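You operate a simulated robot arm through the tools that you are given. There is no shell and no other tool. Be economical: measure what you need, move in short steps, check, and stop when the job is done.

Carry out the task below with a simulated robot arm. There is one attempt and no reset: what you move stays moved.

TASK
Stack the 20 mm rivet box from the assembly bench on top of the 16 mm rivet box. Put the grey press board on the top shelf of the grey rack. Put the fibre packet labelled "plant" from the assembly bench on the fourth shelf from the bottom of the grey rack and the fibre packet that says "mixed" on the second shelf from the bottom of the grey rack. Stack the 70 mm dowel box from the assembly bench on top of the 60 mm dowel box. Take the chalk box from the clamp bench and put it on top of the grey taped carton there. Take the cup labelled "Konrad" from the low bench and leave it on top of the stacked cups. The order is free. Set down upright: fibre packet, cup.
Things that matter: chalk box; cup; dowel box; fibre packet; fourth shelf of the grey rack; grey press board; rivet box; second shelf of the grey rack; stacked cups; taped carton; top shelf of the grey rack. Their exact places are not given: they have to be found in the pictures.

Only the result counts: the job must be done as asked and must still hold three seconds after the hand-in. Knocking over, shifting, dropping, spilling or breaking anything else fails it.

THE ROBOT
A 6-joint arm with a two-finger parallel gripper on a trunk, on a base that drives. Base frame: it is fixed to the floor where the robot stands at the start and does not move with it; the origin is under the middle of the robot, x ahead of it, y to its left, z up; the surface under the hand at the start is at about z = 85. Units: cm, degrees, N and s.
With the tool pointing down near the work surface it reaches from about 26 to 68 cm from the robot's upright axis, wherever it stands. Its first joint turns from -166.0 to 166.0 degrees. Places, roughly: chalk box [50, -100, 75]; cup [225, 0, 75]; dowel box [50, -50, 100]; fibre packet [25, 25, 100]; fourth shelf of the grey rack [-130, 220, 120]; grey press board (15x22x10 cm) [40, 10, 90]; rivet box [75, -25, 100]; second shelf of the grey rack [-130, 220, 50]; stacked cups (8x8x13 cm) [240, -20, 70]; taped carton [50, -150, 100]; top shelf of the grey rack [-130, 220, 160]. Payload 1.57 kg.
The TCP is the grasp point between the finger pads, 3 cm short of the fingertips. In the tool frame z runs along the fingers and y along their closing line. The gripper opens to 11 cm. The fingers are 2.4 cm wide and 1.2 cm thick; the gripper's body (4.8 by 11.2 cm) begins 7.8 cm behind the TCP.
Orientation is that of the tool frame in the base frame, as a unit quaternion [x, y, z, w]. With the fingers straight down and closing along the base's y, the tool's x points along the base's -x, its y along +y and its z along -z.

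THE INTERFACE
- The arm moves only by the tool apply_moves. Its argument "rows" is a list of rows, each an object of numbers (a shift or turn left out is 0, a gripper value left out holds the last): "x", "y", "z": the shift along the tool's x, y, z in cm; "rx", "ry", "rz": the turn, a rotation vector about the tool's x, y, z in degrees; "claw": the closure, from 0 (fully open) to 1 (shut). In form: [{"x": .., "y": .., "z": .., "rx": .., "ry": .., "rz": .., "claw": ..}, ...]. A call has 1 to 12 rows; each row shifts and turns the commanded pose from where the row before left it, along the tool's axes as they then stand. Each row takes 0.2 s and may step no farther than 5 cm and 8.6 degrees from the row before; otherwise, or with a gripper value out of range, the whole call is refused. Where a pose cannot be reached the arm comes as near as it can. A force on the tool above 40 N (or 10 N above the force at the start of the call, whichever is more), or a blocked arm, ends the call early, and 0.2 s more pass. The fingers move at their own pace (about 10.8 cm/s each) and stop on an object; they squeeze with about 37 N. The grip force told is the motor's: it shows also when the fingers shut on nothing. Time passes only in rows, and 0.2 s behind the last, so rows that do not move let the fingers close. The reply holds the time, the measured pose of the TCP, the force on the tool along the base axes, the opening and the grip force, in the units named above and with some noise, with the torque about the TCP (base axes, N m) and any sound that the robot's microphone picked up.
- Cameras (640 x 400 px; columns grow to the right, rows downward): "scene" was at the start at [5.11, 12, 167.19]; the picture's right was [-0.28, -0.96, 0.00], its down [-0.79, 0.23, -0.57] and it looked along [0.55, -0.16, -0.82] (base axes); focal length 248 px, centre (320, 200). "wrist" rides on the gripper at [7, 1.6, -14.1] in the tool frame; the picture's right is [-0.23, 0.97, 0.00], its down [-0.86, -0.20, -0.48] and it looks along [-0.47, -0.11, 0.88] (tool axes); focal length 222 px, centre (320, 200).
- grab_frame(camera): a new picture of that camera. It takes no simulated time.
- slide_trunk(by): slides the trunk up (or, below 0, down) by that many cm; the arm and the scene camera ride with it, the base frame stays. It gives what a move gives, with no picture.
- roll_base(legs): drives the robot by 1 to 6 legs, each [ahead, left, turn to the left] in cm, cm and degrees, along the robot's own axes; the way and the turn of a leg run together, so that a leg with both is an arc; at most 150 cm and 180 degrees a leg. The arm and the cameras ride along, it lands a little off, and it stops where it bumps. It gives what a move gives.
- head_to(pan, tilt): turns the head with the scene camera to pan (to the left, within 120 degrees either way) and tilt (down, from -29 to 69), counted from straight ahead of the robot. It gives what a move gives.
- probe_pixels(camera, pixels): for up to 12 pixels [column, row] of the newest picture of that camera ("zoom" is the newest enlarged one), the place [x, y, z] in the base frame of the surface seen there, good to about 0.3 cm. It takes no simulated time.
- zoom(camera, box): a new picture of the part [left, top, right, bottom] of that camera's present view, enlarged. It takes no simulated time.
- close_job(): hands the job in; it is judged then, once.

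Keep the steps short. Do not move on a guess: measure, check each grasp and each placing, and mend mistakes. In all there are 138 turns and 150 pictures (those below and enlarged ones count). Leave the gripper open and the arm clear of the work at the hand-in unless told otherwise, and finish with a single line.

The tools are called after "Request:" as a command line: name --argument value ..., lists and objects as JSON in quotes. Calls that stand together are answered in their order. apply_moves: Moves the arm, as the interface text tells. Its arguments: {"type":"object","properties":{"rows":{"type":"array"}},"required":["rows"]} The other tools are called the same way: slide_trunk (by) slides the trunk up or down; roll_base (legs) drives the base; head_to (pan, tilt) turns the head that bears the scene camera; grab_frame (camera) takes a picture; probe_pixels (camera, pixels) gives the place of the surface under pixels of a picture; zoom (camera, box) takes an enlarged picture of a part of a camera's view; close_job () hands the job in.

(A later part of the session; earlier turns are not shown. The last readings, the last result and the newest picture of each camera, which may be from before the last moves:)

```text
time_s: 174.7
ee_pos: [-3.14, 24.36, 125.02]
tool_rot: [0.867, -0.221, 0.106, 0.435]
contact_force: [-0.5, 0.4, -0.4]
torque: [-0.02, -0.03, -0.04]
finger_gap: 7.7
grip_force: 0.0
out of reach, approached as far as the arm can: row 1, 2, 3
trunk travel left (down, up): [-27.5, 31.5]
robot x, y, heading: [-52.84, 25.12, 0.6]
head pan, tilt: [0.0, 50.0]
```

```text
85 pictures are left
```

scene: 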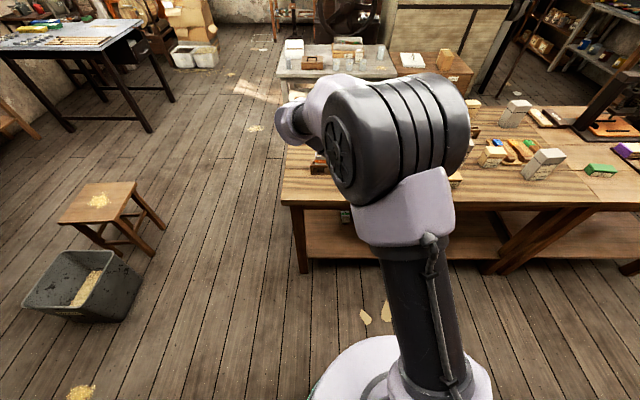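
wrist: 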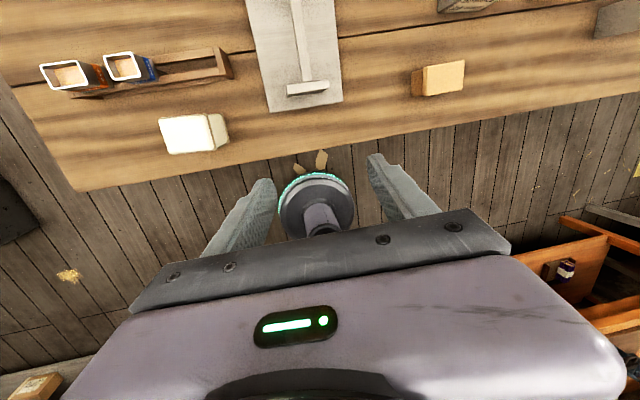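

Continue leaning to horizontal, then roll.

Request:
apply_moves --rows '[{"rx": -8}, {"rx": -8}, {"rx": -8}, {"rx": -8}]'

Request:
apply_moves --rows '[{"rz": -8}, {"rz": -8}, {"rz": -8}, {"rz": -8}, {"rz": -8}, {"rz": -8}, {"rz": -8}, {"rz": -8}, {"rz": -8}, {"rz": -8}, {"rz": -8}]'

Request:
grab_frame --camera "scene"

```text
time_s: 175.7
ee_pos: [-3.24, 15.32, 122.59]
tool_rot: [0.714, -0.237, 0.047, 0.657]
contact_force: [0.5, 0.1, -0.7]
torque: [0.0, 0.01, -0.01]
finger_gap: 7.7
grip_force: 0.1
out of reach, approached as far as the arm can: row 1, 2, 3, 4
trunk travel left (down, up): [-27.5, 31.5]
robot x, y, heading: [-52.95, 24.9, 0.4]
head pan, tilt: [0.0, 50.0]
```

```text
time_s: 178.1
ee_pos: [-3.35, 14.96, 122.57]
tool_rot: [0.68, 0.324, -0.425, 0.502]
contact_force: [1.0, 0.4, 0.3]
torque: [0.0, 0.02, 0.0]
finger_gap: 7.71
grip_force: 0.0
out of reach, approached as far as the arm can: row 1
trunk travel left (down, up): [-27.5, 31.5]
robot x, y, heading: [-53.22, 25.19, 0.2]
head pan, tilt: [0.0, 50.0]
```

```text
84 pictures are left
```

scene: 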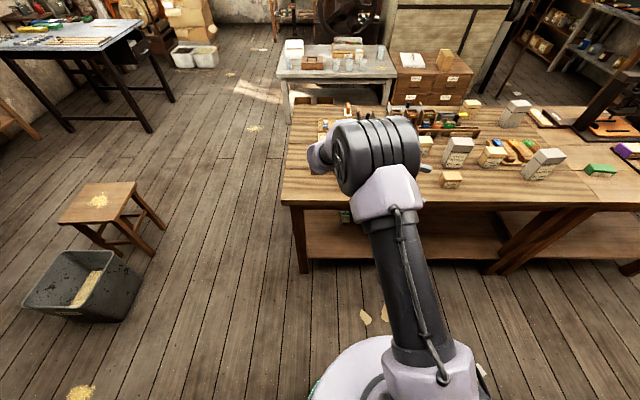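

Tool now points sideways with slightly backward component. Rotate about base x to bring it down.

Request:
apply_moves --rows '[{"rx": 3.42, "ry": 6.94, "rz": -2}, {"rx": 3.42, "ry": 6.94, "rz": -2}, {"rx": 3.42, "ry": 6.94, "rz": -2}, {"rx": 3.42, "ry": 6.94, "rz": -2}, {"rx": 3.42, "ry": 6.94, "rz": -2}, {"rx": 3.42, "ry": 6.94, "rz": -2}, {"rx": 3.42, "ry": 6.94, "rz": -2}, {"rx": 3.42, "ry": 6.94, "rz": -2}, {"rx": 3.42, "ry": 6.94, "rz": -2}, {"rx": 3.42, "ry": 6.94, "rz": -2}]'

Request:
grab_frame --camera "scene"

```text
time_s: 180.3
ee_pos: [-16.0, 4.46, 107.97]
tool_rot: [0.841, 0.508, -0.171, 0.067]
contact_force: [0.3, -0.1, 1.1]
torque: [-0.02, 0.03, 0.0]
finger_gap: 7.7
grip_force: 0.1
out of reach, approached as far as the arm can: row 3, 4, 5, 6, 7, 8, 9, 10
trunk travel left (down, up): [-27.5, 31.5]
robot x, y, heading: [-53.16, 25.12, 0.4]
head pan, tilt: [0.0, 50.0]
```

```text
83 pictures are left
```

scene: 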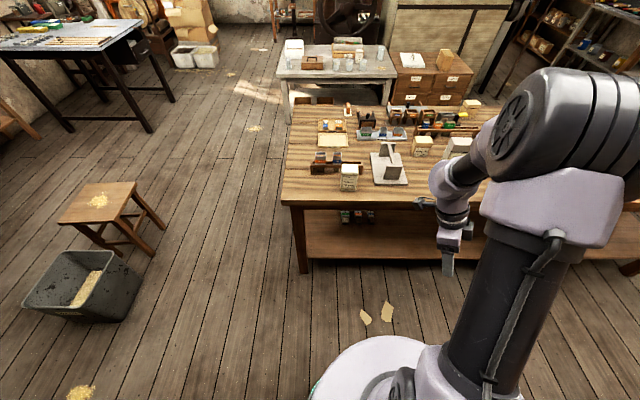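

Now try to level to straight down.

Request:
apply_moves --rows '[{"rx": -1.2, "ry": 7}, {"rx": -1.2, "ry": 7}, {"rx": -1.2, "ry": 7}]'

Request:
apply_moves --rows '[{"z": -4}, {"z": -4}, {"z": -4}]'

```text
time_s: 181.1
ee_pos: [-19.4, 5.12, 103.15]
tool_rot: [0.854, 0.515, -0.063, 0.041]
contact_force: [0.7, 0.9, -0.1]
torque: [0.01, 0.01, -0.02]
finger_gap: 7.7
grip_force: 0.0
out of reach, approached as far as the arm can: row 1, 2, 3
trunk travel left (down, up): [-27.5, 31.5]
robot x, y, heading: [-52.83, 25.16, 0.4]
head pan, tilt: [0.0, 50.0]
```

```text
time_s: 181.9
ee_pos: [-22.39, 7.61, 107.89]
tool_rot: [0.853, 0.515, -0.068, 0.055]
contact_force: [0.4, 0.0, -0.3]
torque: [-0.03, -0.02, 0.01]
finger_gap: 7.7
grip_force: 0.1
out of reach, approached as far as the arm can: row 1, 2, 3
trunk travel left (down, up): [-27.5, 31.5]
robot x, y, heading: [-52.75, 24.91, 0.4]
head pan, tilt: [0.0, 50.0]
```

Still limited; I will un-flip properly: lean sideways, precess the hand forward and up, then return down on the other side. First lean 60°.

Request:
apply_moves --rows '[{"rx": -3.45, "ry": -6.65, "rz": 0.45}, {"rx": -3.45, "ry": -6.65, "rz": 0.45}, {"rx": -3.45, "ry": -6.65, "rz": 0.45}, {"rx": -3.45, "ry": -6.65, "rz": 0.45}, {"rx": -3.45, "ry": -6.65, "rz": 0.45}, {"rx": -3.45, "ry": -6.65, "rz": 0.45}, {"rx": -3.45, "ry": -6.65, "rz": 0.45}, {"rx": -3.45, "ry": -6.65, "rz": 0.45}]'

```text
time_s: 183.7
ee_pos: [-22.4, 7.44, 107.87]
tool_rot: [0.716, 0.417, -0.314, 0.464]
contact_force: [0.5, 0.6, 0.8]
torque: [0.02, -0.03, 0.01]
finger_gap: 7.69
grip_force: 0.1
trunk travel left (down, up): [-27.5, 31.5]
robot x, y, heading: [-53.02, 25.13, 0.4]
head pan, tilt: [0.0, 50.0]
```

Request:
apply_moves --rows '[{"x": -1.14, "y": 3.88, "z": -1.3}, {"x": -1.14, "y": 3.88, "z": -1.3}, {"x": -1.14, "y": 3.88, "z": -1.3}, {"x": -1.14, "y": 3.88, "z": -1.3}]'

Request:
apply_moves --rows '[{"rx": -2.45, "ry": 1.78, "rz": 7.41}, {"rx": -2.45, "ry": 1.78, "rz": 7.41}, {"rx": -2.45, "ry": 1.78, "rz": 7.41}, {"rx": -2.45, "ry": 1.78, "rz": 7.41}, {"rx": -2.45, "ry": 1.78, "rz": 7.41}, {"rx": -2.45, "ry": 1.78, "rz": 7.41}, {"rx": -2.45, "ry": 1.78, "rz": 7.41}, {"rx": -2.45, "ry": 1.78, "rz": 7.41}, {"rx": -2.45, "ry": 1.78, "rz": 7.41}, {"rx": -2.45, "ry": 1.78, "rz": 7.41}, {"rx": -2.45, "ry": 1.78, "rz": 7.41}]'

Request:
apply_moves --rows '[{"rx": -2.45, "ry": 1.78, "rz": 7.41}, {"rx": -2.45, "ry": 1.78, "rz": 7.41}, {"rx": -2.45, "ry": 1.78, "rz": 7.41}, {"rx": -2.45, "ry": 1.78, "rz": 7.41}, {"rx": -2.45, "ry": 1.78, "rz": 7.41}, {"rx": -2.45, "ry": 1.78, "rz": 7.41}, {"rx": -2.45, "ry": 1.78, "rz": 7.41}, {"rx": -2.45, "ry": 1.78, "rz": 7.41}, {"rx": -2.45, "ry": 1.78, "rz": 7.41}, {"rx": -2.45, "ry": 1.78, "rz": 7.41}, {"rx": -2.45, "ry": 1.78, "rz": 7.41}]'

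```text
time_s: 184.7
ee_pos: [-10.44, 7.6, 119.91]
tool_rot: [0.717, 0.417, -0.313, 0.462]
contact_force: [0.2, 0.3, 0.9]
torque: [0.03, 0.0, 0.0]
finger_gap: 7.71
grip_force: 0.1
trunk travel left (down, up): [-27.5, 31.5]
robot x, y, heading: [-52.91, 25.04, 0.3]
head pan, tilt: [0.0, 50.0]
```

```text
time_s: 187.1
ee_pos: [-10.5, 7.34, 119.93]
tool_rot: [0.733, -0.024, 0.272, 0.622]
contact_force: [0.1, 0.5, -0.4]
torque: [-0.02, 0.02, -0.02]
finger_gap: 7.71
grip_force: 0.1
trunk travel left (down, up): [-27.5, 31.5]
robot x, y, heading: [-52.65, 24.8, 0.2]
head pan, tilt: [0.0, 50.0]
```

```text
time_s: 189.5
ee_pos: [15.62, 5.88, 139.5]
tool_rot: [0.339, -0.451, 0.703, 0.433]
contact_force: [0.5, -0.5, -1.2]
torque: [0.0, -0.01, -0.02]
finger_gap: 7.7
grip_force: 0.0
out of reach, approached as far as the arm can: row 3, 4, 5, 6, 7, 8, 9, 10, 11
trunk travel left (down, up): [-27.5, 31.5]
robot x, y, heading: [-53.07, 25.01, 0.5]
head pan, tilt: [0.0, 50.0]
```

Hand precessed. Now rotate down about base x.

Request:
apply_moves --rows '[{"rx": -3.16, "ry": -7.32, "rz": 0.69}, {"rx": -3.16, "ry": -7.32, "rz": 0.69}, {"rx": -3.16, "ry": -7.32, "rz": 0.69}, {"rx": -3.16, "ry": -7.32, "rz": 0.69}, {"rx": -3.16, "ry": -7.32, "rz": 0.69}, {"rx": -3.16, "ry": -7.32, "rz": 0.69}, {"rx": -3.16, "ry": -7.32, "rz": 0.69}, {"rx": -3.16, "ry": -7.32, "rz": 0.69}, {"rx": -3.16, "ry": -7.32, "rz": 0.69}, {"rx": -3.16, "ry": -7.32, "rz": 0.69}, {"rx": -3.16, "ry": -7.32, "rz": 0.69}]'

Request:
grab_frame --camera "scene"

```text
time_s: 191.9
ee_pos: [7.25, 4.47, 132.66]
tool_rot: [-0.534, 0.777, -0.309, -0.128]
contact_force: [0.4, -1.6, 0.5]
torque: [0.01, 0.01, 0.05]
finger_gap: 7.69
grip_force: 0.0
out of reach, approached as far as the arm can: row 6, 7, 8, 9, 10, 11
trunk travel left (down, up): [-27.5, 31.5]
robot x, y, heading: [-53.01, 25.15, 0.3]
head pan, tilt: [0.0, 50.0]
```

```text
82 pictures are left
```

scene: 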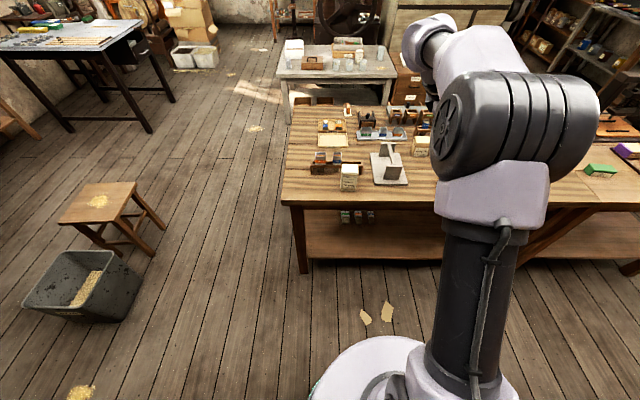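

Request:
apply_moves --rows '[{"rx": -4.3, "ry": -6.5}, {"rx": -4.3, "ry": -6.5}, {"rx": -4.3, "ry": -6.5}, {"rx": -4.3, "ry": -6.5}, {"rx": -4.3, "ry": -6.5}]'

```text
time_s: 193.1
ee_pos: [7.13, 4.68, 132.66]
tool_rot: [-0.534, 0.776, -0.309, -0.129]
contact_force: [0.4, 0.1, 0.6]
torque: [0.01, -0.01, -0.02]
finger_gap: 7.68
grip_force: 0.0
out of reach, approached as far as the arm can: row 1, 2, 3, 4, 5
trunk travel left (down, up): [-27.5, 31.5]
robot x, y, heading: [-53.12, 24.86, 0.5]
head pan, tilt: [0.0, 50.0]
```

I give up on vertical tool; the 45° branch works and suffices for everything. Rotate the hand to 45° forward from here.

Request:
apply_moves --rows '[{"rx": 4.32, "ry": -7.08}, {"rx": 4.32, "ry": -7.08}, {"rx": 4.32, "ry": -7.08}, {"rx": 4.32, "ry": -7.08}, {"rx": 4.32, "ry": -7.08}, {"rx": 4.32, "ry": -7.08}]'

Request:
grab_frame --camera "scene"

```text
time_s: 194.5
ee_pos: [5.39, 14.15, 123.55]
tool_rot: [-0.605, 0.692, -0.31, 0.244]
contact_force: [0.5, -0.3, -0.1]
torque: [0.02, 0.0, 0.04]
finger_gap: 7.72
grip_force: 0.1
out of reach, approached as far as the arm can: row 2, 3, 4, 5, 6
trunk travel left (down, up): [-27.5, 31.5]
robot x, y, heading: [-53.27, 25.13, 0.2]
head pan, tilt: [0.0, 50.0]
```

```text
81 pictures are left
```

scene: 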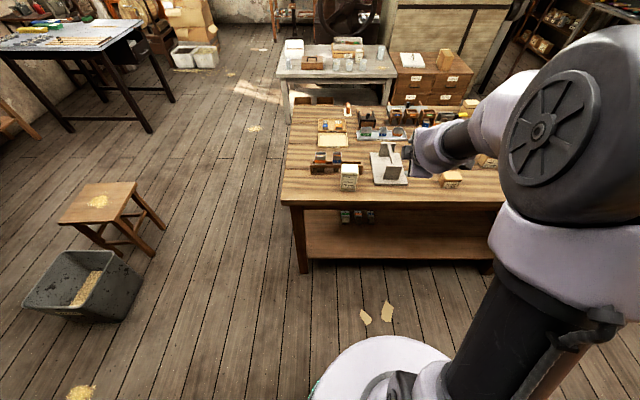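

Tilt is 46° forward now. Roll -90° to put the camera on top.

Request:
apply_moves --rows '[{"rz": -8.2}, {"rz": -8.2}, {"rz": -8.2}, {"rz": -8.2}, {"rz": -8.2}, {"rz": -8.2}, {"rz": -8.2}, {"rz": -8.2}, {"rz": -8.2}, {"rz": -8.2}, {"rz": -8.2}]'

```text
time_s: 196.9
ee_pos: [5.41, 14.08, 123.46]
tool_rot: [0.917, -0.06, 0.391, 0.048]
contact_force: [0.3, -0.6, 0.3]
torque: [-0.02, 0.04, -0.03]
finger_gap: 7.69
grip_force: 0.0
trunk travel left (down, up): [-27.5, 31.5]
robot x, y, heading: [-53.31, 24.87, 0.4]
head pan, tilt: [0.0, 50.0]
```

Good branch again. Move to the standard carry pose and square the yaw with the robot's heading.

Request:
apply_moves --rows '[{"x": -1.35, "y": -2.27, "z": 3.35}, {"x": -1.35, "y": -2.27, "z": 3.35}, {"x": -1.35, "y": -2.27, "z": 3.35}, {"x": -1.35, "y": -2.27, "z": 3.35}, {"x": -1.35, "y": -2.27, "z": 3.35}, {"x": -1.35, "y": -2.27, "z": 3.35}, {"rx": 5.7, "rz": -5.7}]'

```text
time_s: 198.5
ee_pos: [16.74, 15.26, 106.41]
tool_rot: [0.92, 0.004, 0.391, 0.022]
contact_force: [-0.5, 0.0, 0.4]
torque: [0.02, -0.01, 0.01]
finger_gap: 7.72
grip_force: 0.0
out of reach, approached as far as the arm can: row 1, 2, 3, 4, 5, 6
trunk travel left (down, up): [-27.5, 31.5]
robot x, y, heading: [-53.14, 24.93, 0.5]
head pan, tilt: [0.0, 50.0]
```

Drive to the pre-grasp above the press board beam.

Request:
roll_base --legs '[[15.4, -8.3, 0]]'

Request:
apply_moves --rows '[{"rx": 2}]'

Request:
grab_frame --camera "wrist"

Request:
probe_pixels --camera "wrist" --pixels '[[320, 120], [320, 150], [320, 180], [310, 150], [330, 150]]'

```text
time_s: 200.0
ee_pos: [32.05, 7.46, 106.38]
tool_rot: [0.92, 0.006, 0.391, 0.021]
contact_force: [-0.1, 0.8, 0.2]
torque: [0.02, -0.02, 0.02]
finger_gap: 7.67
grip_force: 0.1
trunk travel left (down, up): [-27.5, 31.5]
robot x, y, heading: [-37.67, 17.04, 0.8]
head pan, tilt: [0.0, 50.0]
```

```text
time_s: 200.4
ee_pos: [31.99, 7.4, 106.39]
tool_rot: [0.92, 0.013, 0.392, 0.004]
contact_force: [0.0, -0.2, 0.1]
torque: [0.03, 0.02, 0.0]
finger_gap: 7.68
grip_force: 0.1
trunk travel left (down, up): [-27.5, 31.5]
robot x, y, heading: [-37.61, 16.67, 0.5]
head pan, tilt: [0.0, 50.0]
```

```text
80 pictures are left
```

wrist: 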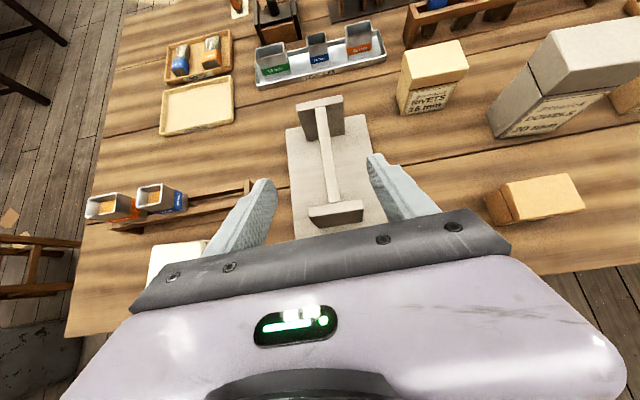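

```text
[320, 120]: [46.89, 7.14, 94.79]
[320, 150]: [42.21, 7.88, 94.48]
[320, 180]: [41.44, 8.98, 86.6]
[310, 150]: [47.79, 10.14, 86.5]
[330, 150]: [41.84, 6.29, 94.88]
```

Beam seen at (325,150). Advance with slight forward bias to clear the near upright.

Request:
apply_moves --rows '[{"z": 4.15, "y": 0.2}, {"z": 4.15, "y": 0.2}, {"z": 4.15, "y": 0.15, "x": -0.3}]'

Request:
grab_frame --camera "wrist"

```text
time_s: 201.2
ee_pos: [40.88, 6.97, 97.51]
tool_rot: [0.921, 0.012, 0.39, 0.005]
contact_force: [-0.7, 0.6, -0.5]
torque: [-0.02, 0.02, -0.02]
finger_gap: 7.68
grip_force: 0.0
trunk travel left (down, up): [-27.5, 31.5]
robot x, y, heading: [-37.64, 17.23, 0.6]
head pan, tilt: [0.0, 50.0]
```

```text
79 pictures are left
```

wrist: 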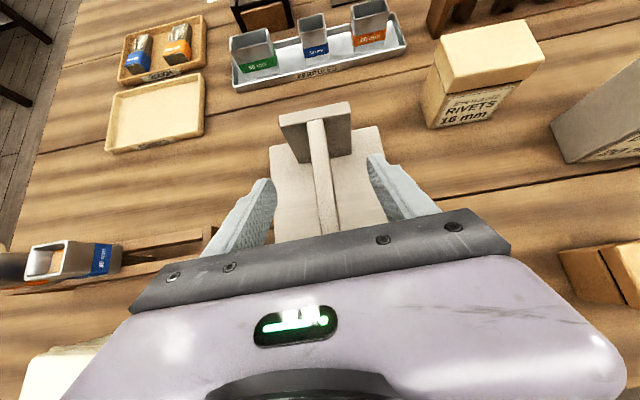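

Request:
apply_moves --rows '[{"z": 2, "x": -0.35}, {"z": 2, "x": -0.35}]'

Request:
apply_moves --rows '[{"claw": 1}, {"claw": 1}, {"claw": 1}, {"claw": 1}, {"claw": 1}]'

Request:
slide_trunk --by 2

Request:
grab_frame --camera "wrist"

```text
time_s: 201.8
ee_pos: [43.12, 7.04, 94.48]
tool_rot: [0.92, 0.012, 0.392, 0.005]
contact_force: [0.3, 0.3, -0.6]
torque: [0.01, 0.03, 0.04]
finger_gap: 7.7
grip_force: 0.0
trunk travel left (down, up): [-27.5, 31.5]
robot x, y, heading: [-37.84, 17.27, 0.3]
head pan, tilt: [0.0, 50.0]
```

```text
time_s: 203.0
ee_pos: [43.26, 6.92, 94.45]
tool_rot: [0.92, 0.012, 0.391, 0.006]
contact_force: [1.3, 1.3, 1.2]
torque: [0.44, 0.05, -0.28]
finger_gap: 1.59
grip_force: 31.3
trunk travel left (down, up): [-27.5, 31.5]
robot x, y, heading: [-37.77, 17.29, 0.5]
head pan, tilt: [0.0, 50.0]
```

```text
time_s: 203.6
ee_pos: [43.34, 6.95, 96.44]
tool_rot: [0.92, 0.012, 0.391, 0.005]
contact_force: [-0.2, -0.5, -4.5]
torque: [0.0, -0.04, -0.03]
finger_gap: 1.59
grip_force: 31.6
trunk travel left (down, up): [-29.5, 29.5]
robot x, y, heading: [-37.6, 17.24, 0.8]
head pan, tilt: [0.0, 50.0]
```

```text
78 pictures are left
```

wrist: 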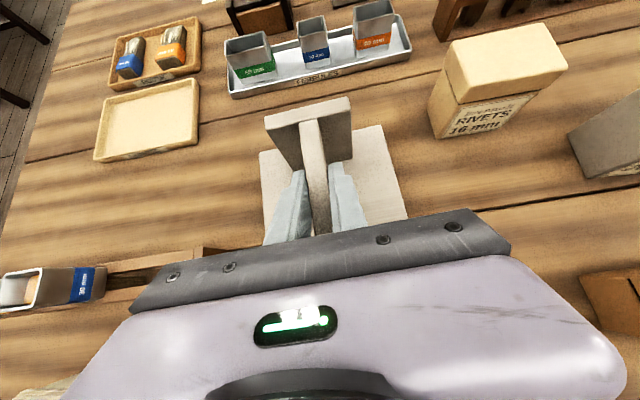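

Board held. Raise trunk fully, back off, then raise the arm.

Request:
slide_trunk --by 29.5

Request:
roll_base --legs '[[-13, 0, 0]]'

Request:
apply_moves --rows '[{"x": 3, "z": -2.9}, {"x": 3, "z": -2.9}, {"x": 3, "z": -2.9}, {"x": 3, "z": -2.9}, {"x": 3, "z": -2.9}, {"x": 3, "z": -2.9}, {"x": 3, "z": -2.9}, {"x": 3, "z": -2.9}, {"x": 3, "z": -2.9}, {"x": 3, "z": -2.9}]'

```text
time_s: 206.6
ee_pos: [43.09, 6.93, 125.94]
tool_rot: [0.92, 0.012, 0.391, 0.005]
contact_force: [-0.7, 0.5, -4.3]
torque: [0.0, -0.06, 0.03]
finger_gap: 1.61
grip_force: 31.4
trunk travel left (down, up): [-59.0, 0.0]
robot x, y, heading: [-37.61, 16.79, 0.7]
head pan, tilt: [0.0, 50.0]
```

```text
time_s: 207.9
ee_pos: [30.68, 7.0, 125.9]
tool_rot: [0.92, 0.013, 0.391, 0.005]
contact_force: [-0.4, -0.4, -4.7]
torque: [0.03, -0.07, 0.05]
finger_gap: 1.6
grip_force: 31.1
trunk travel left (down, up): [-59.0, 0.0]
robot x, y, heading: [-50.56, 16.91, 0.6]
head pan, tilt: [0.0, 50.0]
```

```text
time_s: 210.1
ee_pos: [30.3, 7.74, 167.8]
tool_rot: [0.921, 0.013, 0.39, 0.005]
contact_force: [-0.1, -0.1, -4.7]
torque: [-0.01, -0.07, 0.0]
finger_gap: 1.58
grip_force: 31.6
trunk travel left (down, up): [-59.0, 0.0]
robot x, y, heading: [-50.5, 16.98, 0.6]
head pan, tilt: [0.0, 50.0]
```

Reach is fine. Up 2.5 and in 10, then drive to the rack facing +y.

Request:
apply_moves --rows '[{"x": 1.8, "z": -1.75}, {"x": -2.3, "z": -2.4}, {"x": -2.3, "z": -2.4}, {"x": -2.3, "z": -2.4}]'

Request:
roll_base --legs '[[0, 0, 89.4], [100, 0, 0], [98, 0, 0]]'

Request:
head_to --pan 60 --tilt 30

Request:
grab_frame --camera "scene"

```text
time_s: 211.1
ee_pos: [27.76, 6.73, 173.01]
tool_rot: [0.921, 0.013, 0.39, 0.005]
contact_force: [-0.1, 0.1, -3.9]
torque: [0.05, -0.02, -0.02]
finger_gap: 1.58
grip_force: 31.6
out of reach, approached as far as the arm can: row 1, 2, 3, 4
trunk travel left (down, up): [-59.0, 0.0]
robot x, y, heading: [-50.4, 16.95, 0.8]
head pan, tilt: [0.0, 50.0]
```

```text
time_s: 224.6
ee_pos: [-28.68, 290.12, 172.91]
tool_rot: [0.659, 0.644, 0.286, -0.265]
contact_force: [0.0, 0.3, -4.2]
torque: [0.1, -0.01, 0.0]
finger_gap: 1.59
grip_force: 31.3
trunk travel left (down, up): [-59.0, 0.0]
robot x, y, heading: [-43.04, 211.58, 87.7]
head pan, tilt: [0.0, 50.0]
```

```text
time_s: 225.9
ee_pos: [-28.67, 290.19, 172.83]
tool_rot: [0.659, 0.643, 0.286, -0.265]
contact_force: [-0.1, 0.2, -4.9]
torque: [0.06, 0.0, -0.02]
finger_gap: 1.58
grip_force: 31.8
trunk travel left (down, up): [-59.0, 0.0]
robot x, y, heading: [-43.31, 211.98, 87.5]
head pan, tilt: [60.0, 30.0]
```

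```text
77 pictures are left
```

scene: 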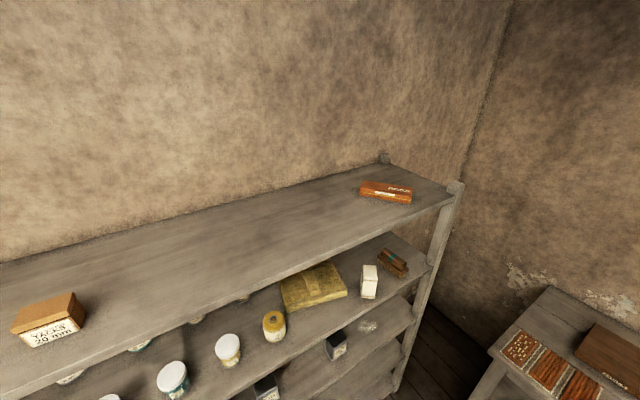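

Turning left 92° swings the board in above the free top shelf centre.

Request:
roll_base --legs '[[0, 0, 92]]'

Request:
head_to --pan -10 --tilt 30

Request:
grab_frame --camera "scene"

Request:
grab_frame --camera "wrist"

```text
time_s: 230.2
ee_pos: [-121.31, 223.82, 172.88]
tool_rot: [-0.006, 0.921, 0.008, -0.39]
contact_force: [-0.2, -0.4, -4.8]
torque: [0.0, 0.05, 0.0]
finger_gap: 1.57
grip_force: 31.5
trunk travel left (down, up): [-59.0, 0.0]
robot x, y, heading: [-43.09, 212.08, 179.8]
head pan, tilt: [60.0, 30.0]
```

```text
time_s: 231.6
ee_pos: [-121.38, 223.93, 172.97]
tool_rot: [-0.005, 0.921, 0.008, -0.39]
contact_force: [-0.1, -0.3, -4.2]
torque: [-0.01, 0.05, -0.04]
finger_gap: 1.56
grip_force: 31.2
trunk travel left (down, up): [-59.0, 0.0]
robot x, y, heading: [-43.4, 212.44, 179.7]
head pan, tilt: [-10.0, 30.0]
```

```text
76 pictures are left
```

scene: 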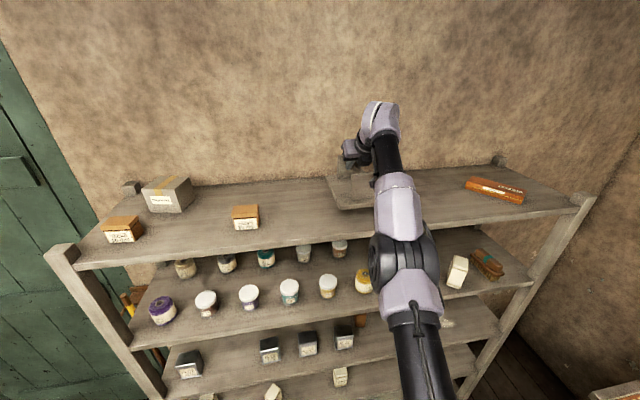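

```text
75 pictures are left
```

wrist: 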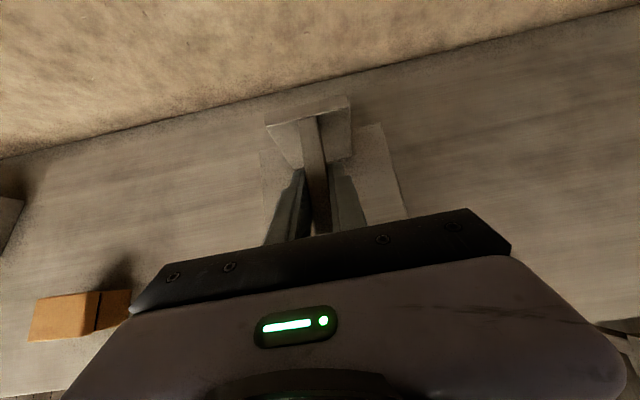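

Lower trunk onto the shelf.

Request:
slide_trunk --by -6.0

Request:
slide_trunk --by -0.5

```text
time_s: 232.6
ee_pos: [-121.3, 223.78, 166.87]
tool_rot: [-0.005, 0.921, 0.007, -0.39]
contact_force: [-0.2, -0.9, -3.8]
torque: [-0.01, 0.04, -0.01]
finger_gap: 1.59
grip_force: 31.2
trunk travel left (down, up): [-53.0, 6.0]
robot x, y, heading: [-42.94, 212.12, 179.6]
head pan, tilt: [-10.0, 30.0]
```

```text
time_s: 233.1
ee_pos: [-121.33, 223.97, 166.57]
tool_rot: [-0.005, 0.92, 0.009, -0.391]
contact_force: [-2.6, 2.3, 3.2]
torque: [-0.42, 0.81, -0.28]
finger_gap: 1.56
grip_force: 31.7
trunk travel left (down, up): [-52.5, 6.5]
robot x, y, heading: [-42.96, 212.62, 179.5]
head pan, tilt: [-10.0, 30.0]
```

Contact. Release and retract along the tool axis.

Request:
apply_moves --rows '[{"claw": 0.3}, {"claw": 0.3}, {"claw": 0.3}, {"z": -3}, {"z": -4}, {"z": -4}]'

Request:
grab_frame --camera "wrist"

```text
time_s: 234.5
ee_pos: [-115.18, 224.2, 175.5]
tool_rot: [-0.005, 0.921, 0.008, -0.39]
contact_force: [0.8, 0.2, 0.4]
torque: [0.0, 0.0, 0.04]
finger_gap: 7.69
grip_force: 0.0
out of reach, approached as far as the arm can: row 4, 5, 6
trunk travel left (down, up): [-52.5, 6.5]
robot x, y, heading: [-43.1, 212.21, 179.8]
head pan, tilt: [-10.0, 30.0]
```

```text
74 pictures are left
```

wrist: 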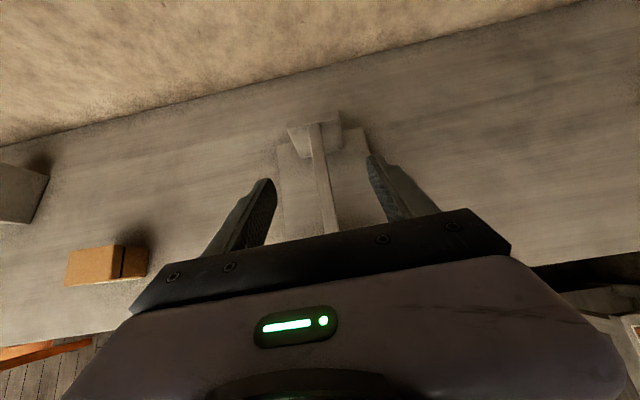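

Board stands on the top shelf. Raise, swing out, and drive around to the far side of the assembly bench.

Request:
slide_trunk --by 4

Request:
roll_base --legs '[[0, 0, -90], [-112, 4, 0], [0, 0, -90]]'

Request:
head_to --pan 0 --tilt 35

Request:
grab_frame --camera "scene"

```text
time_s: 235.3
ee_pos: [-115.39, 224.27, 179.48]
tool_rot: [-0.005, 0.921, 0.008, -0.389]
contact_force: [-0.2, 0.0, -0.3]
torque: [0.01, 0.02, 0.0]
finger_gap: 7.7
grip_force: 0.0
trunk travel left (down, up): [-56.5, 2.5]
robot x, y, heading: [-43.17, 212.1, 179.7]
head pan, tilt: [-10.0, 30.0]
```

```text
time_s: 248.8
ee_pos: [22.77, 85.38, 179.53]
tool_rot: [0.921, 0.002, 0.389, 0.009]
contact_force: [0.4, -0.8, -0.4]
torque: [-0.02, 0.0, 0.0]
finger_gap: 7.69
grip_force: 0.1
trunk travel left (down, up): [-56.5, 2.5]
robot x, y, heading: [-49.58, 97.9, -0.7]
head pan, tilt: [-10.0, 30.0]
```

```text
time_s: 249.5
ee_pos: [22.72, 85.34, 179.43]
tool_rot: [0.921, 0.003, 0.389, 0.008]
contact_force: [0.3, 0.7, -0.2]
torque: [0.01, -0.01, 0.0]
finger_gap: 7.69
grip_force: 0.0
trunk travel left (down, up): [-56.5, 2.5]
robot x, y, heading: [-49.59, 97.65, -0.5]
head pan, tilt: [0.0, 35.0]
```

```text
73 pictures are left
```

scene: 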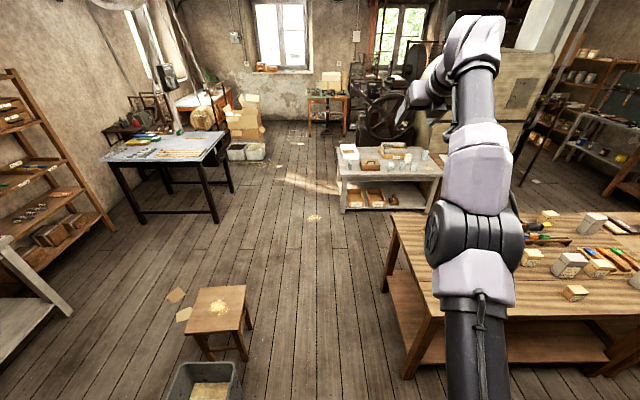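

Request:
probe_pixels --camera "scene" --pixels '[[248, 325], [415, 290], [385, 285], [345, 212], [340, 172], [425, 205], [398, 220], [330, 240], [330, 330]]'

Request:
zoom --camera "scene" --box '[320, 130, 480, 230]'

```text
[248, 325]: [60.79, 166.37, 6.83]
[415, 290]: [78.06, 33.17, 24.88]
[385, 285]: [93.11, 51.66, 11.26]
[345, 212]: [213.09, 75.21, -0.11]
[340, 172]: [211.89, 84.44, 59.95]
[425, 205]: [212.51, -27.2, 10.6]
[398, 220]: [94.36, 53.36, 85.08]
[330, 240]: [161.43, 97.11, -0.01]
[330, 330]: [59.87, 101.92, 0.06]
```

```text
4.00 times, centred on (400, 180) of scene
```

zoom: 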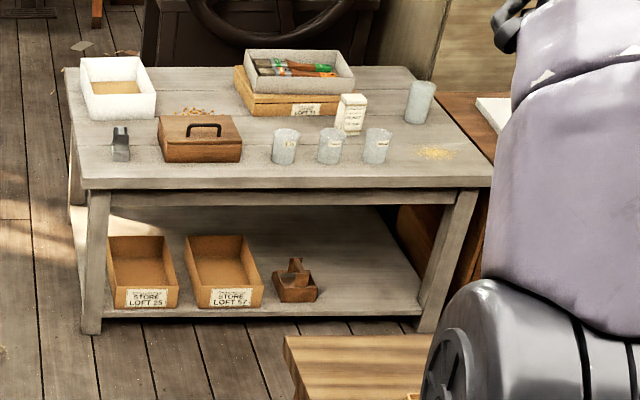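

Path clear along y≈98. Drive to x≈150, then right to y≈20.

Request:
roll_base --legs '[[100, 1, 0.5], [95, 1, 0], [0, -80, 0]]'

Request:
head_to --pan 0 --tilt 55

Request:
grab_frame --camera "scene"

```text
time_s: 263.1
ee_pos: [218.07, 10.48, 179.6]
tool_rot: [0.921, 0.017, 0.389, 0.003]
contact_force: [-0.1, 0.1, -0.1]
torque: [0.02, 0.02, 0.0]
finger_gap: 7.69
grip_force: 0.1
trunk travel left (down, up): [-56.5, 2.5]
robot x, y, heading: [145.52, 20.37, 0.9]
head pan, tilt: [0.0, 35.0]
```

```text
time_s: 263.9
ee_pos: [218.09, 10.57, 179.58]
tool_rot: [0.921, 0.017, 0.389, 0.003]
contact_force: [0.2, -0.4, 0.6]
torque: [-0.01, 0.01, 0.01]
finger_gap: 7.71
grip_force: 0.1
trunk travel left (down, up): [-56.5, 2.5]
robot x, y, heading: [145.56, 20.77, 1.1]
head pan, tilt: [0.0, 55.0]
```

```text
71 pictures are left
```

scene: 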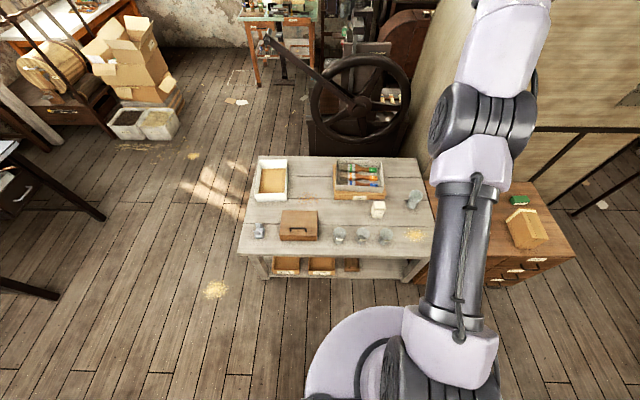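

Request:
zoom --camera "scene" --box '[325, 180, 435, 250]'

Request:
probe_pixels --camera "zoom" --pixels '[[85, 290], [85, 350], [220, 290], [345, 290], [300, 180], [510, 90], [505, 130], [480, 330], [85, 280], [100, 330], [210, 340], [345, 335]]'

```text
5.71 times, centred on (380, 215) of scene
```

zoom: 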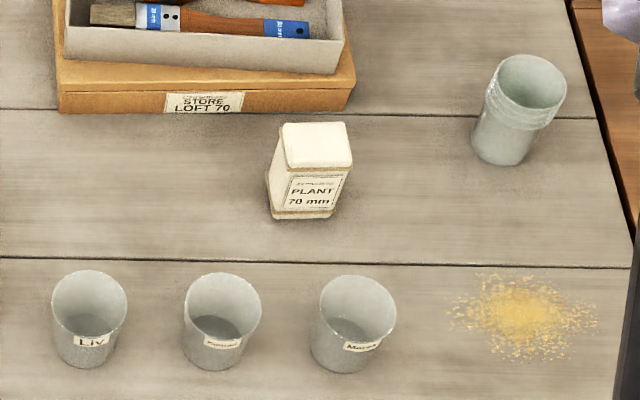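

```text
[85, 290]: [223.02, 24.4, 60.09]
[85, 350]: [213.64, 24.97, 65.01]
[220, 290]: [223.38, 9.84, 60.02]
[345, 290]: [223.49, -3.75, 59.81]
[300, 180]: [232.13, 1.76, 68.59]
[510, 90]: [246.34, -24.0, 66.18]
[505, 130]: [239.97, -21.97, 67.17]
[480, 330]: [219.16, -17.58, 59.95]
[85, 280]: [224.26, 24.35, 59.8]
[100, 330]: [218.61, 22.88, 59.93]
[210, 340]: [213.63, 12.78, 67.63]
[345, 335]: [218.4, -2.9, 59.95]
```

Request:
zoom --camera "scene" --box '[350, 225, 400, 250]'

Request:
probe_pixels --camera "zoom" --pixels '[[140, 190], [175, 130], [140, 220], [90, 50], [230, 50], [160, 215], [460, 205]]'

```text
12.80 times, centred on (375, 238) of scene
```

zoom: 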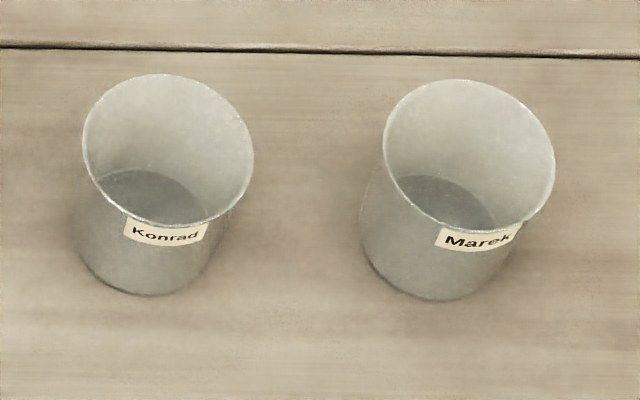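

```text
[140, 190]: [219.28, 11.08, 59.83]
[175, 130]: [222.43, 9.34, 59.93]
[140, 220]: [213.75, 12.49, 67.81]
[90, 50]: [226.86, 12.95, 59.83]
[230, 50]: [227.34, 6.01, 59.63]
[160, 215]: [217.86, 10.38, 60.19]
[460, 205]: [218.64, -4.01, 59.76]
```

Konrad is the middle cup (~(217.5,11)). Back off 11, lower trunk and arm.

Request:
roll_base --legs '[[-13, 0, -1]]'

Request:
slide_trunk --by -40

Request:
slide_trunk --by -16.5

Request:
apply_moves --rows '[{"x": -3, "z": 2.9}, {"x": -3, "z": 2.9}, {"x": -3, "z": 2.9}, {"x": -3, "z": 2.9}, {"x": -3, "z": 2.9}, {"x": -3, "z": 2.9}, {"x": -3, "z": 2.9}, {"x": -3, "z": 2.9}, {"x": -3, "z": 2.9}]'

Request:
grab_frame --camera "wrist"

```text
time_s: 265.2
ee_pos: [204.99, 9.27, 179.43]
tool_rot: [0.921, 0.009, 0.389, 0.006]
contact_force: [1.1, 0.3, 0.1]
torque: [0.03, 0.04, 0.01]
finger_gap: 7.7
grip_force: 0.1
trunk travel left (down, up): [-56.5, 2.5]
robot x, y, heading: [132.42, 20.71, 0.3]
head pan, tilt: [0.0, 55.0]
```

```text
time_s: 269.1
ee_pos: [204.76, 9.19, 139.59]
tool_rot: [0.921, 0.01, 0.389, 0.005]
contact_force: [1.2, -0.8, -0.1]
torque: [0.02, 0.02, 0.01]
finger_gap: 7.7
grip_force: 0.1
trunk travel left (down, up): [-16.5, 42.5]
robot x, y, heading: [132.14, 20.61, 0.3]
head pan, tilt: [0.0, 55.0]
```

```text
time_s: 270.9
ee_pos: [204.76, 9.31, 123.03]
tool_rot: [0.921, 0.01, 0.389, 0.005]
contact_force: [-0.1, 0.1, 0.5]
torque: [0.02, 0.01, 0.02]
finger_gap: 7.71
grip_force: 0.0
trunk travel left (down, up): [0.0, 59.0]
robot x, y, heading: [132.2, 20.3, 0.1]
head pan, tilt: [0.0, 55.0]
```

```text
time_s: 272.9
ee_pos: [216.81, 5.9, 90.78]
tool_rot: [0.921, 0.009, 0.389, 0.007]
contact_force: [-0.8, -0.4, 0.0]
torque: [0.01, 0.0, 0.0]
finger_gap: 7.7
grip_force: 0.1
out of reach, approached as far as the arm can: row 1, 2, 3, 4, 5, 6, 7, 8, 9
trunk travel left (down, up): [0.0, 59.0]
robot x, y, heading: [132.01, 20.62, 0.2]
head pan, tilt: [0.0, 55.0]
```

```text
68 pictures are left
```

wrist: 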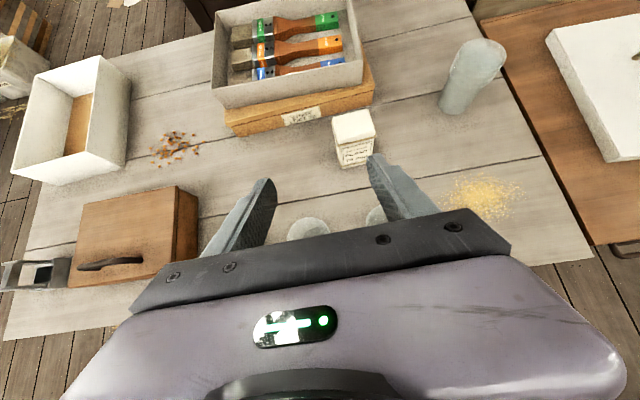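

TCP drifted outward; bring it back and down along the hand's own x.

Request:
apply_moves --rows '[{"x": -3.5, "y": -1.25}, {"x": -3.5, "y": -1.25}, {"x": -3.5, "y": -1.25}, {"x": -3.5, "y": -1.25}]'

Request:
grab_frame --camera "wrist"

```text
time_s: 273.9
ee_pos: [217.67, 8.4, 81.2]
tool_rot: [0.922, 0.011, 0.388, 0.005]
contact_force: [0.1, -0.7, -0.6]
torque: [0.0, 0.0, 0.0]
finger_gap: 7.71
grip_force: 0.2
out of reach, approached as far as the arm can: row 1, 2, 3, 4
trunk travel left (down, up): [0.0, 59.0]
robot x, y, heading: [132.1, 20.46, 0.1]
head pan, tilt: [0.0, 55.0]
```

```text
67 pictures are left
```

wrist: 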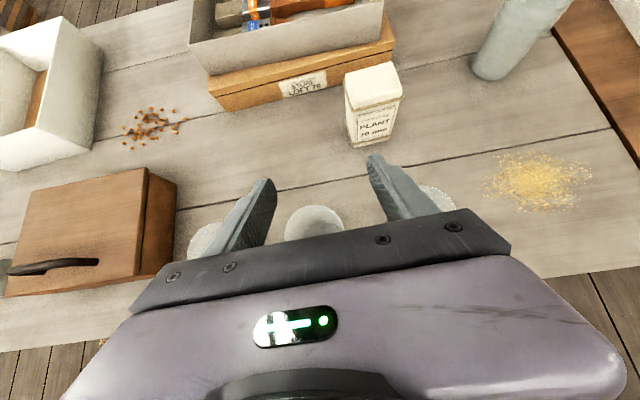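

The arm doesn't retract here; use the base to back off 11 cm.

Request:
roll_base --legs '[[-11, 2.5, 0]]'

Request:
grab_frame --camera "wrist"

```text
time_s: 275.1
ee_pos: [206.84, 11.05, 81.2]
tool_rot: [0.921, 0.011, 0.388, 0.005]
contact_force: [0.1, -0.2, -0.2]
torque: [0.0, -0.02, 0.0]
finger_gap: 7.69
grip_force: 0.0
trunk travel left (down, up): [0.0, 59.0]
robot x, y, heading: [121.36, 22.9, 0.3]
head pan, tilt: [0.0, 55.0]
```

```text
66 pictures are left
```

wrist: 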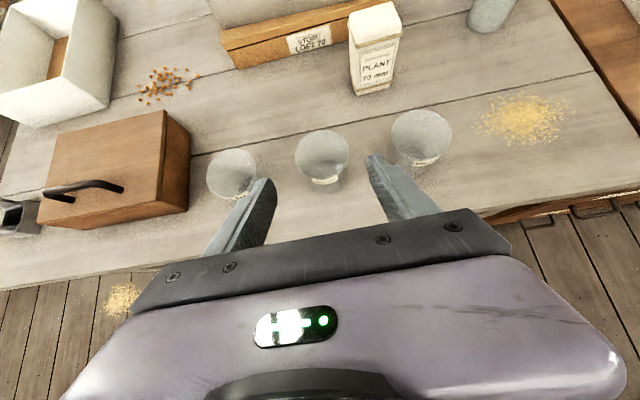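

Request:
zoom --camera "wrist" --box '[280, 115, 370, 195]'

Request:
probe_pixels --camera "zoom" --pixels '[[320, 368], [300, 355], [350, 358], [140, 200], [145, 225], [475, 180], [300, 110], [480, 230], [300, 385], [180, 320]]'

```text
5.00 times, centred on (325, 155) of wrist
```

zoom: 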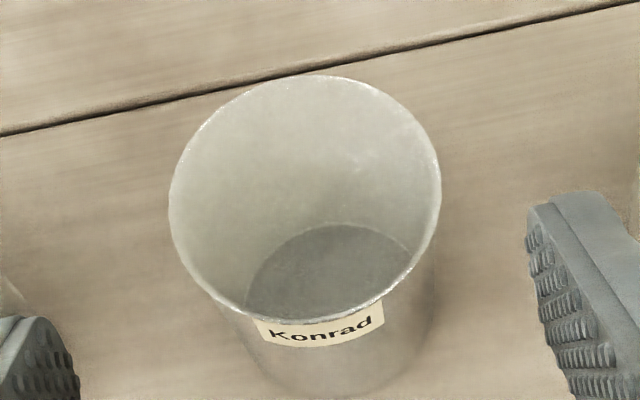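

```text
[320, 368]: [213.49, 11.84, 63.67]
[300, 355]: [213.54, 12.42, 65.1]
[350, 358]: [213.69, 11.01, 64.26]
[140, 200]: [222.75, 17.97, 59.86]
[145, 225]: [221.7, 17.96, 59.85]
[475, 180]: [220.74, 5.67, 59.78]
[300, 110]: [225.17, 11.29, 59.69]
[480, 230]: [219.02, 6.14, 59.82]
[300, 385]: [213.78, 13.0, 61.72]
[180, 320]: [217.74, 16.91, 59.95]
```

Rim is about z 69, cup axis ≈(216.8,11.5). Open and lower here in front of the bench edge.

Request:
apply_moves --rows '[{"x": -2, "z": 1.95, "claw": 0}, {"x": -2, "z": 1.95}, {"x": -2, "z": 1.95}]'

Request:
grab_frame --camera "wrist"

```text
time_s: 275.9
ee_pos: [205.85, 10.74, 72.89]
tool_rot: [0.921, 0.01, 0.388, 0.006]
contact_force: [-0.7, 0.0, -1.1]
torque: [0.02, -0.02, 0.01]
finger_gap: 10.99
grip_force: 0.1
out of reach, approached as far as the arm can: row 3
trunk travel left (down, up): [0.0, 59.0]
robot x, y, heading: [121.6, 23.2, 0.1]
head pan, tilt: [0.0, 55.0]
```

```text
64 pictures are left
```

wrist: 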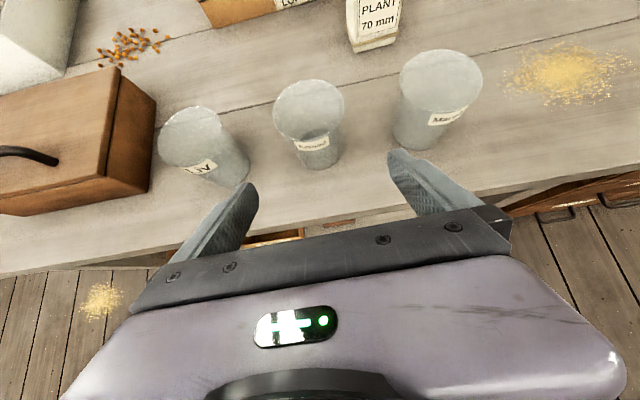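

Pull the arm in a bit while lowering to z≈70.

Request:
apply_moves --rows '[{"x": -2.6, "z": -1.2}, {"x": -2.6, "z": -1.2}, {"x": -2.7, "z": -1.1}]'

Request:
grab_frame --camera "wrist"

Request:
zoom --camera "wrist" --box '[260, 60, 380, 180]'

Request:
probe_pixels --camera "wrist" --pixels '[[264, 100], [345, 100], [310, 50], [310, 152]]'

```text
time_s: 276.8
ee_pos: [197.74, 10.53, 69.85]
tool_rot: [0.922, 0.011, 0.388, 0.006]
contact_force: [1.2, 1.0, 0.7]
torque: [0.01, -0.03, 0.0]
finger_gap: 11.0
grip_force: 0.1
trunk travel left (down, up): [0.0, 59.0]
robot x, y, heading: [121.34, 23.12, 0.3]
head pan, tilt: [0.0, 55.0]
```

```text
63 pictures are left
```

wrist: 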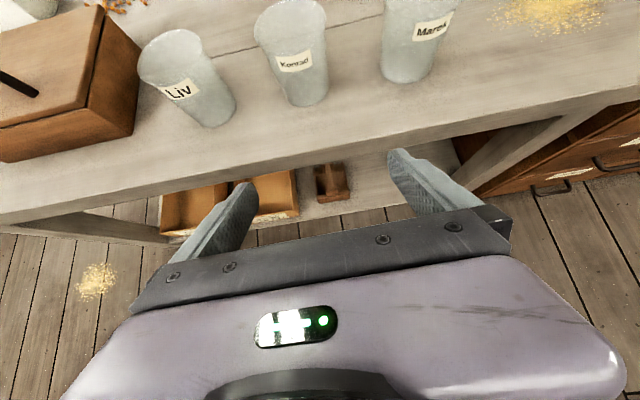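

```text
3.33 times, centred on (320, 120) of wrist
```

zoom: 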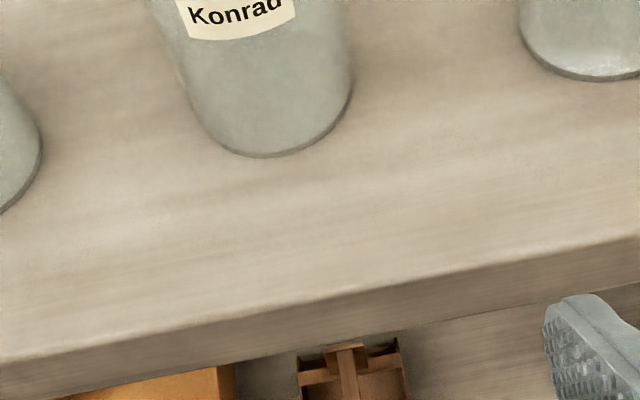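

```text
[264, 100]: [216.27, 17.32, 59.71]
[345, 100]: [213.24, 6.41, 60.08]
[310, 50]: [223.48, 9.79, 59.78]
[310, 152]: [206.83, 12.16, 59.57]
```

Request:
probe_pixels --camera "wrist" --pixels '[[295, 57], [296, 68], [293, 48], [300, 85], [306, 104], [280, 62], [312, 58]]'

Request:
zoom --camera "wrist" --box '[230, 0, 350, 75]'

```text
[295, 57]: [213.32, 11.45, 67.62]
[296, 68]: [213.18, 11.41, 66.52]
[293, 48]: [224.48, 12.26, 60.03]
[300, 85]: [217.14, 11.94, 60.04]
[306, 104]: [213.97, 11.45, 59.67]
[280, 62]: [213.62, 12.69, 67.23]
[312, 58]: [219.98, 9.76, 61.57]
```

```text
5.33 times, centred on (290, 38) of wrist
```

zoom: 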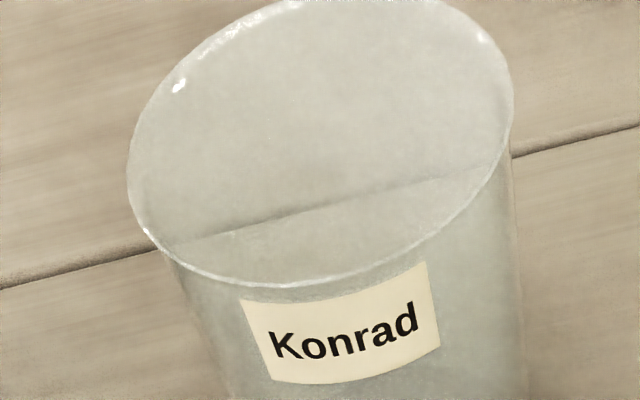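

Rim ≈68.4, axis ≈(217,11.6). Drive forward 18 cm with open fingers at rim height.

Request:
roll_base --legs '[[12, 1, 0]]'

Request:
grab_frame --camera "wrist"

```text
time_s: 278.0
ee_pos: [209.7, 11.48, 69.76]
tool_rot: [0.922, 0.009, 0.388, 0.006]
contact_force: [0.0, 0.4, -0.2]
torque: [0.0, 0.0, -0.01]
finger_gap: 11.03
grip_force: 0.1
trunk travel left (down, up): [0.0, 59.0]
robot x, y, heading: [133.24, 23.81, 0.4]
head pan, tilt: [0.0, 55.0]
```

```text
60 pictures are left
```

wrist: 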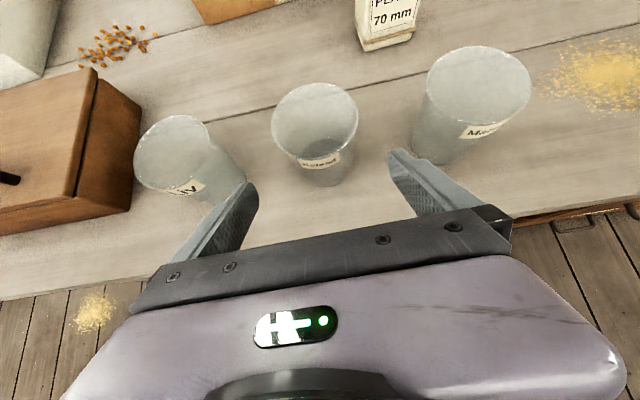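

Request:
roll_base --legs '[[6.7, 0.1, 0]]'

Request:
grab_frame --camera "wrist"

```text
time_s: 279.0
ee_pos: [216.43, 11.65, 69.72]
tool_rot: [0.922, 0.01, 0.388, 0.006]
contact_force: [-0.3, 0.7, 0.0]
torque: [0.03, -0.02, -0.01]
finger_gap: 11.0
grip_force: 0.0
trunk travel left (down, up): [0.0, 59.0]
robot x, y, heading: [139.57, 24.16, -0.0]
head pan, tilt: [0.0, 55.0]
```

```text
59 pictures are left
```

wrist: 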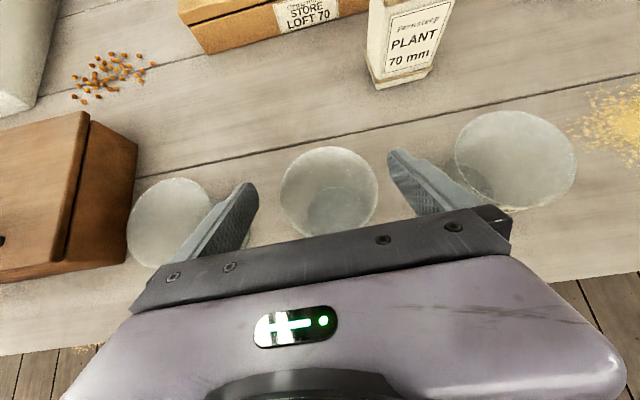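

Lower 0.5 and close.

Request:
apply_moves --rows '[{"x": -0.36, "z": 0.35}, {"claw": 0.45}, {"claw": 0.45}, {"claw": 0.45}]'

Request:
grab_frame --camera "wrist"

```text
time_s: 280.0
ee_pos: [216.47, 11.61, 69.33]
tool_rot: [0.921, 0.01, 0.389, 0.007]
contact_force: [-0.2, 0.5, 1.5]
torque: [0.04, -0.04, 0.0]
finger_gap: 7.51
grip_force: 36.5
trunk travel left (down, up): [0.0, 59.0]
robot x, y, heading: [139.79, 23.94, 0.3]
head pan, tilt: [0.0, 55.0]
```

```text
58 pictures are left
```

wrist: 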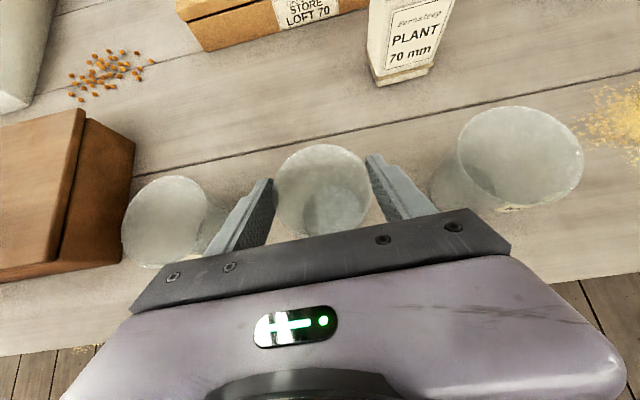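

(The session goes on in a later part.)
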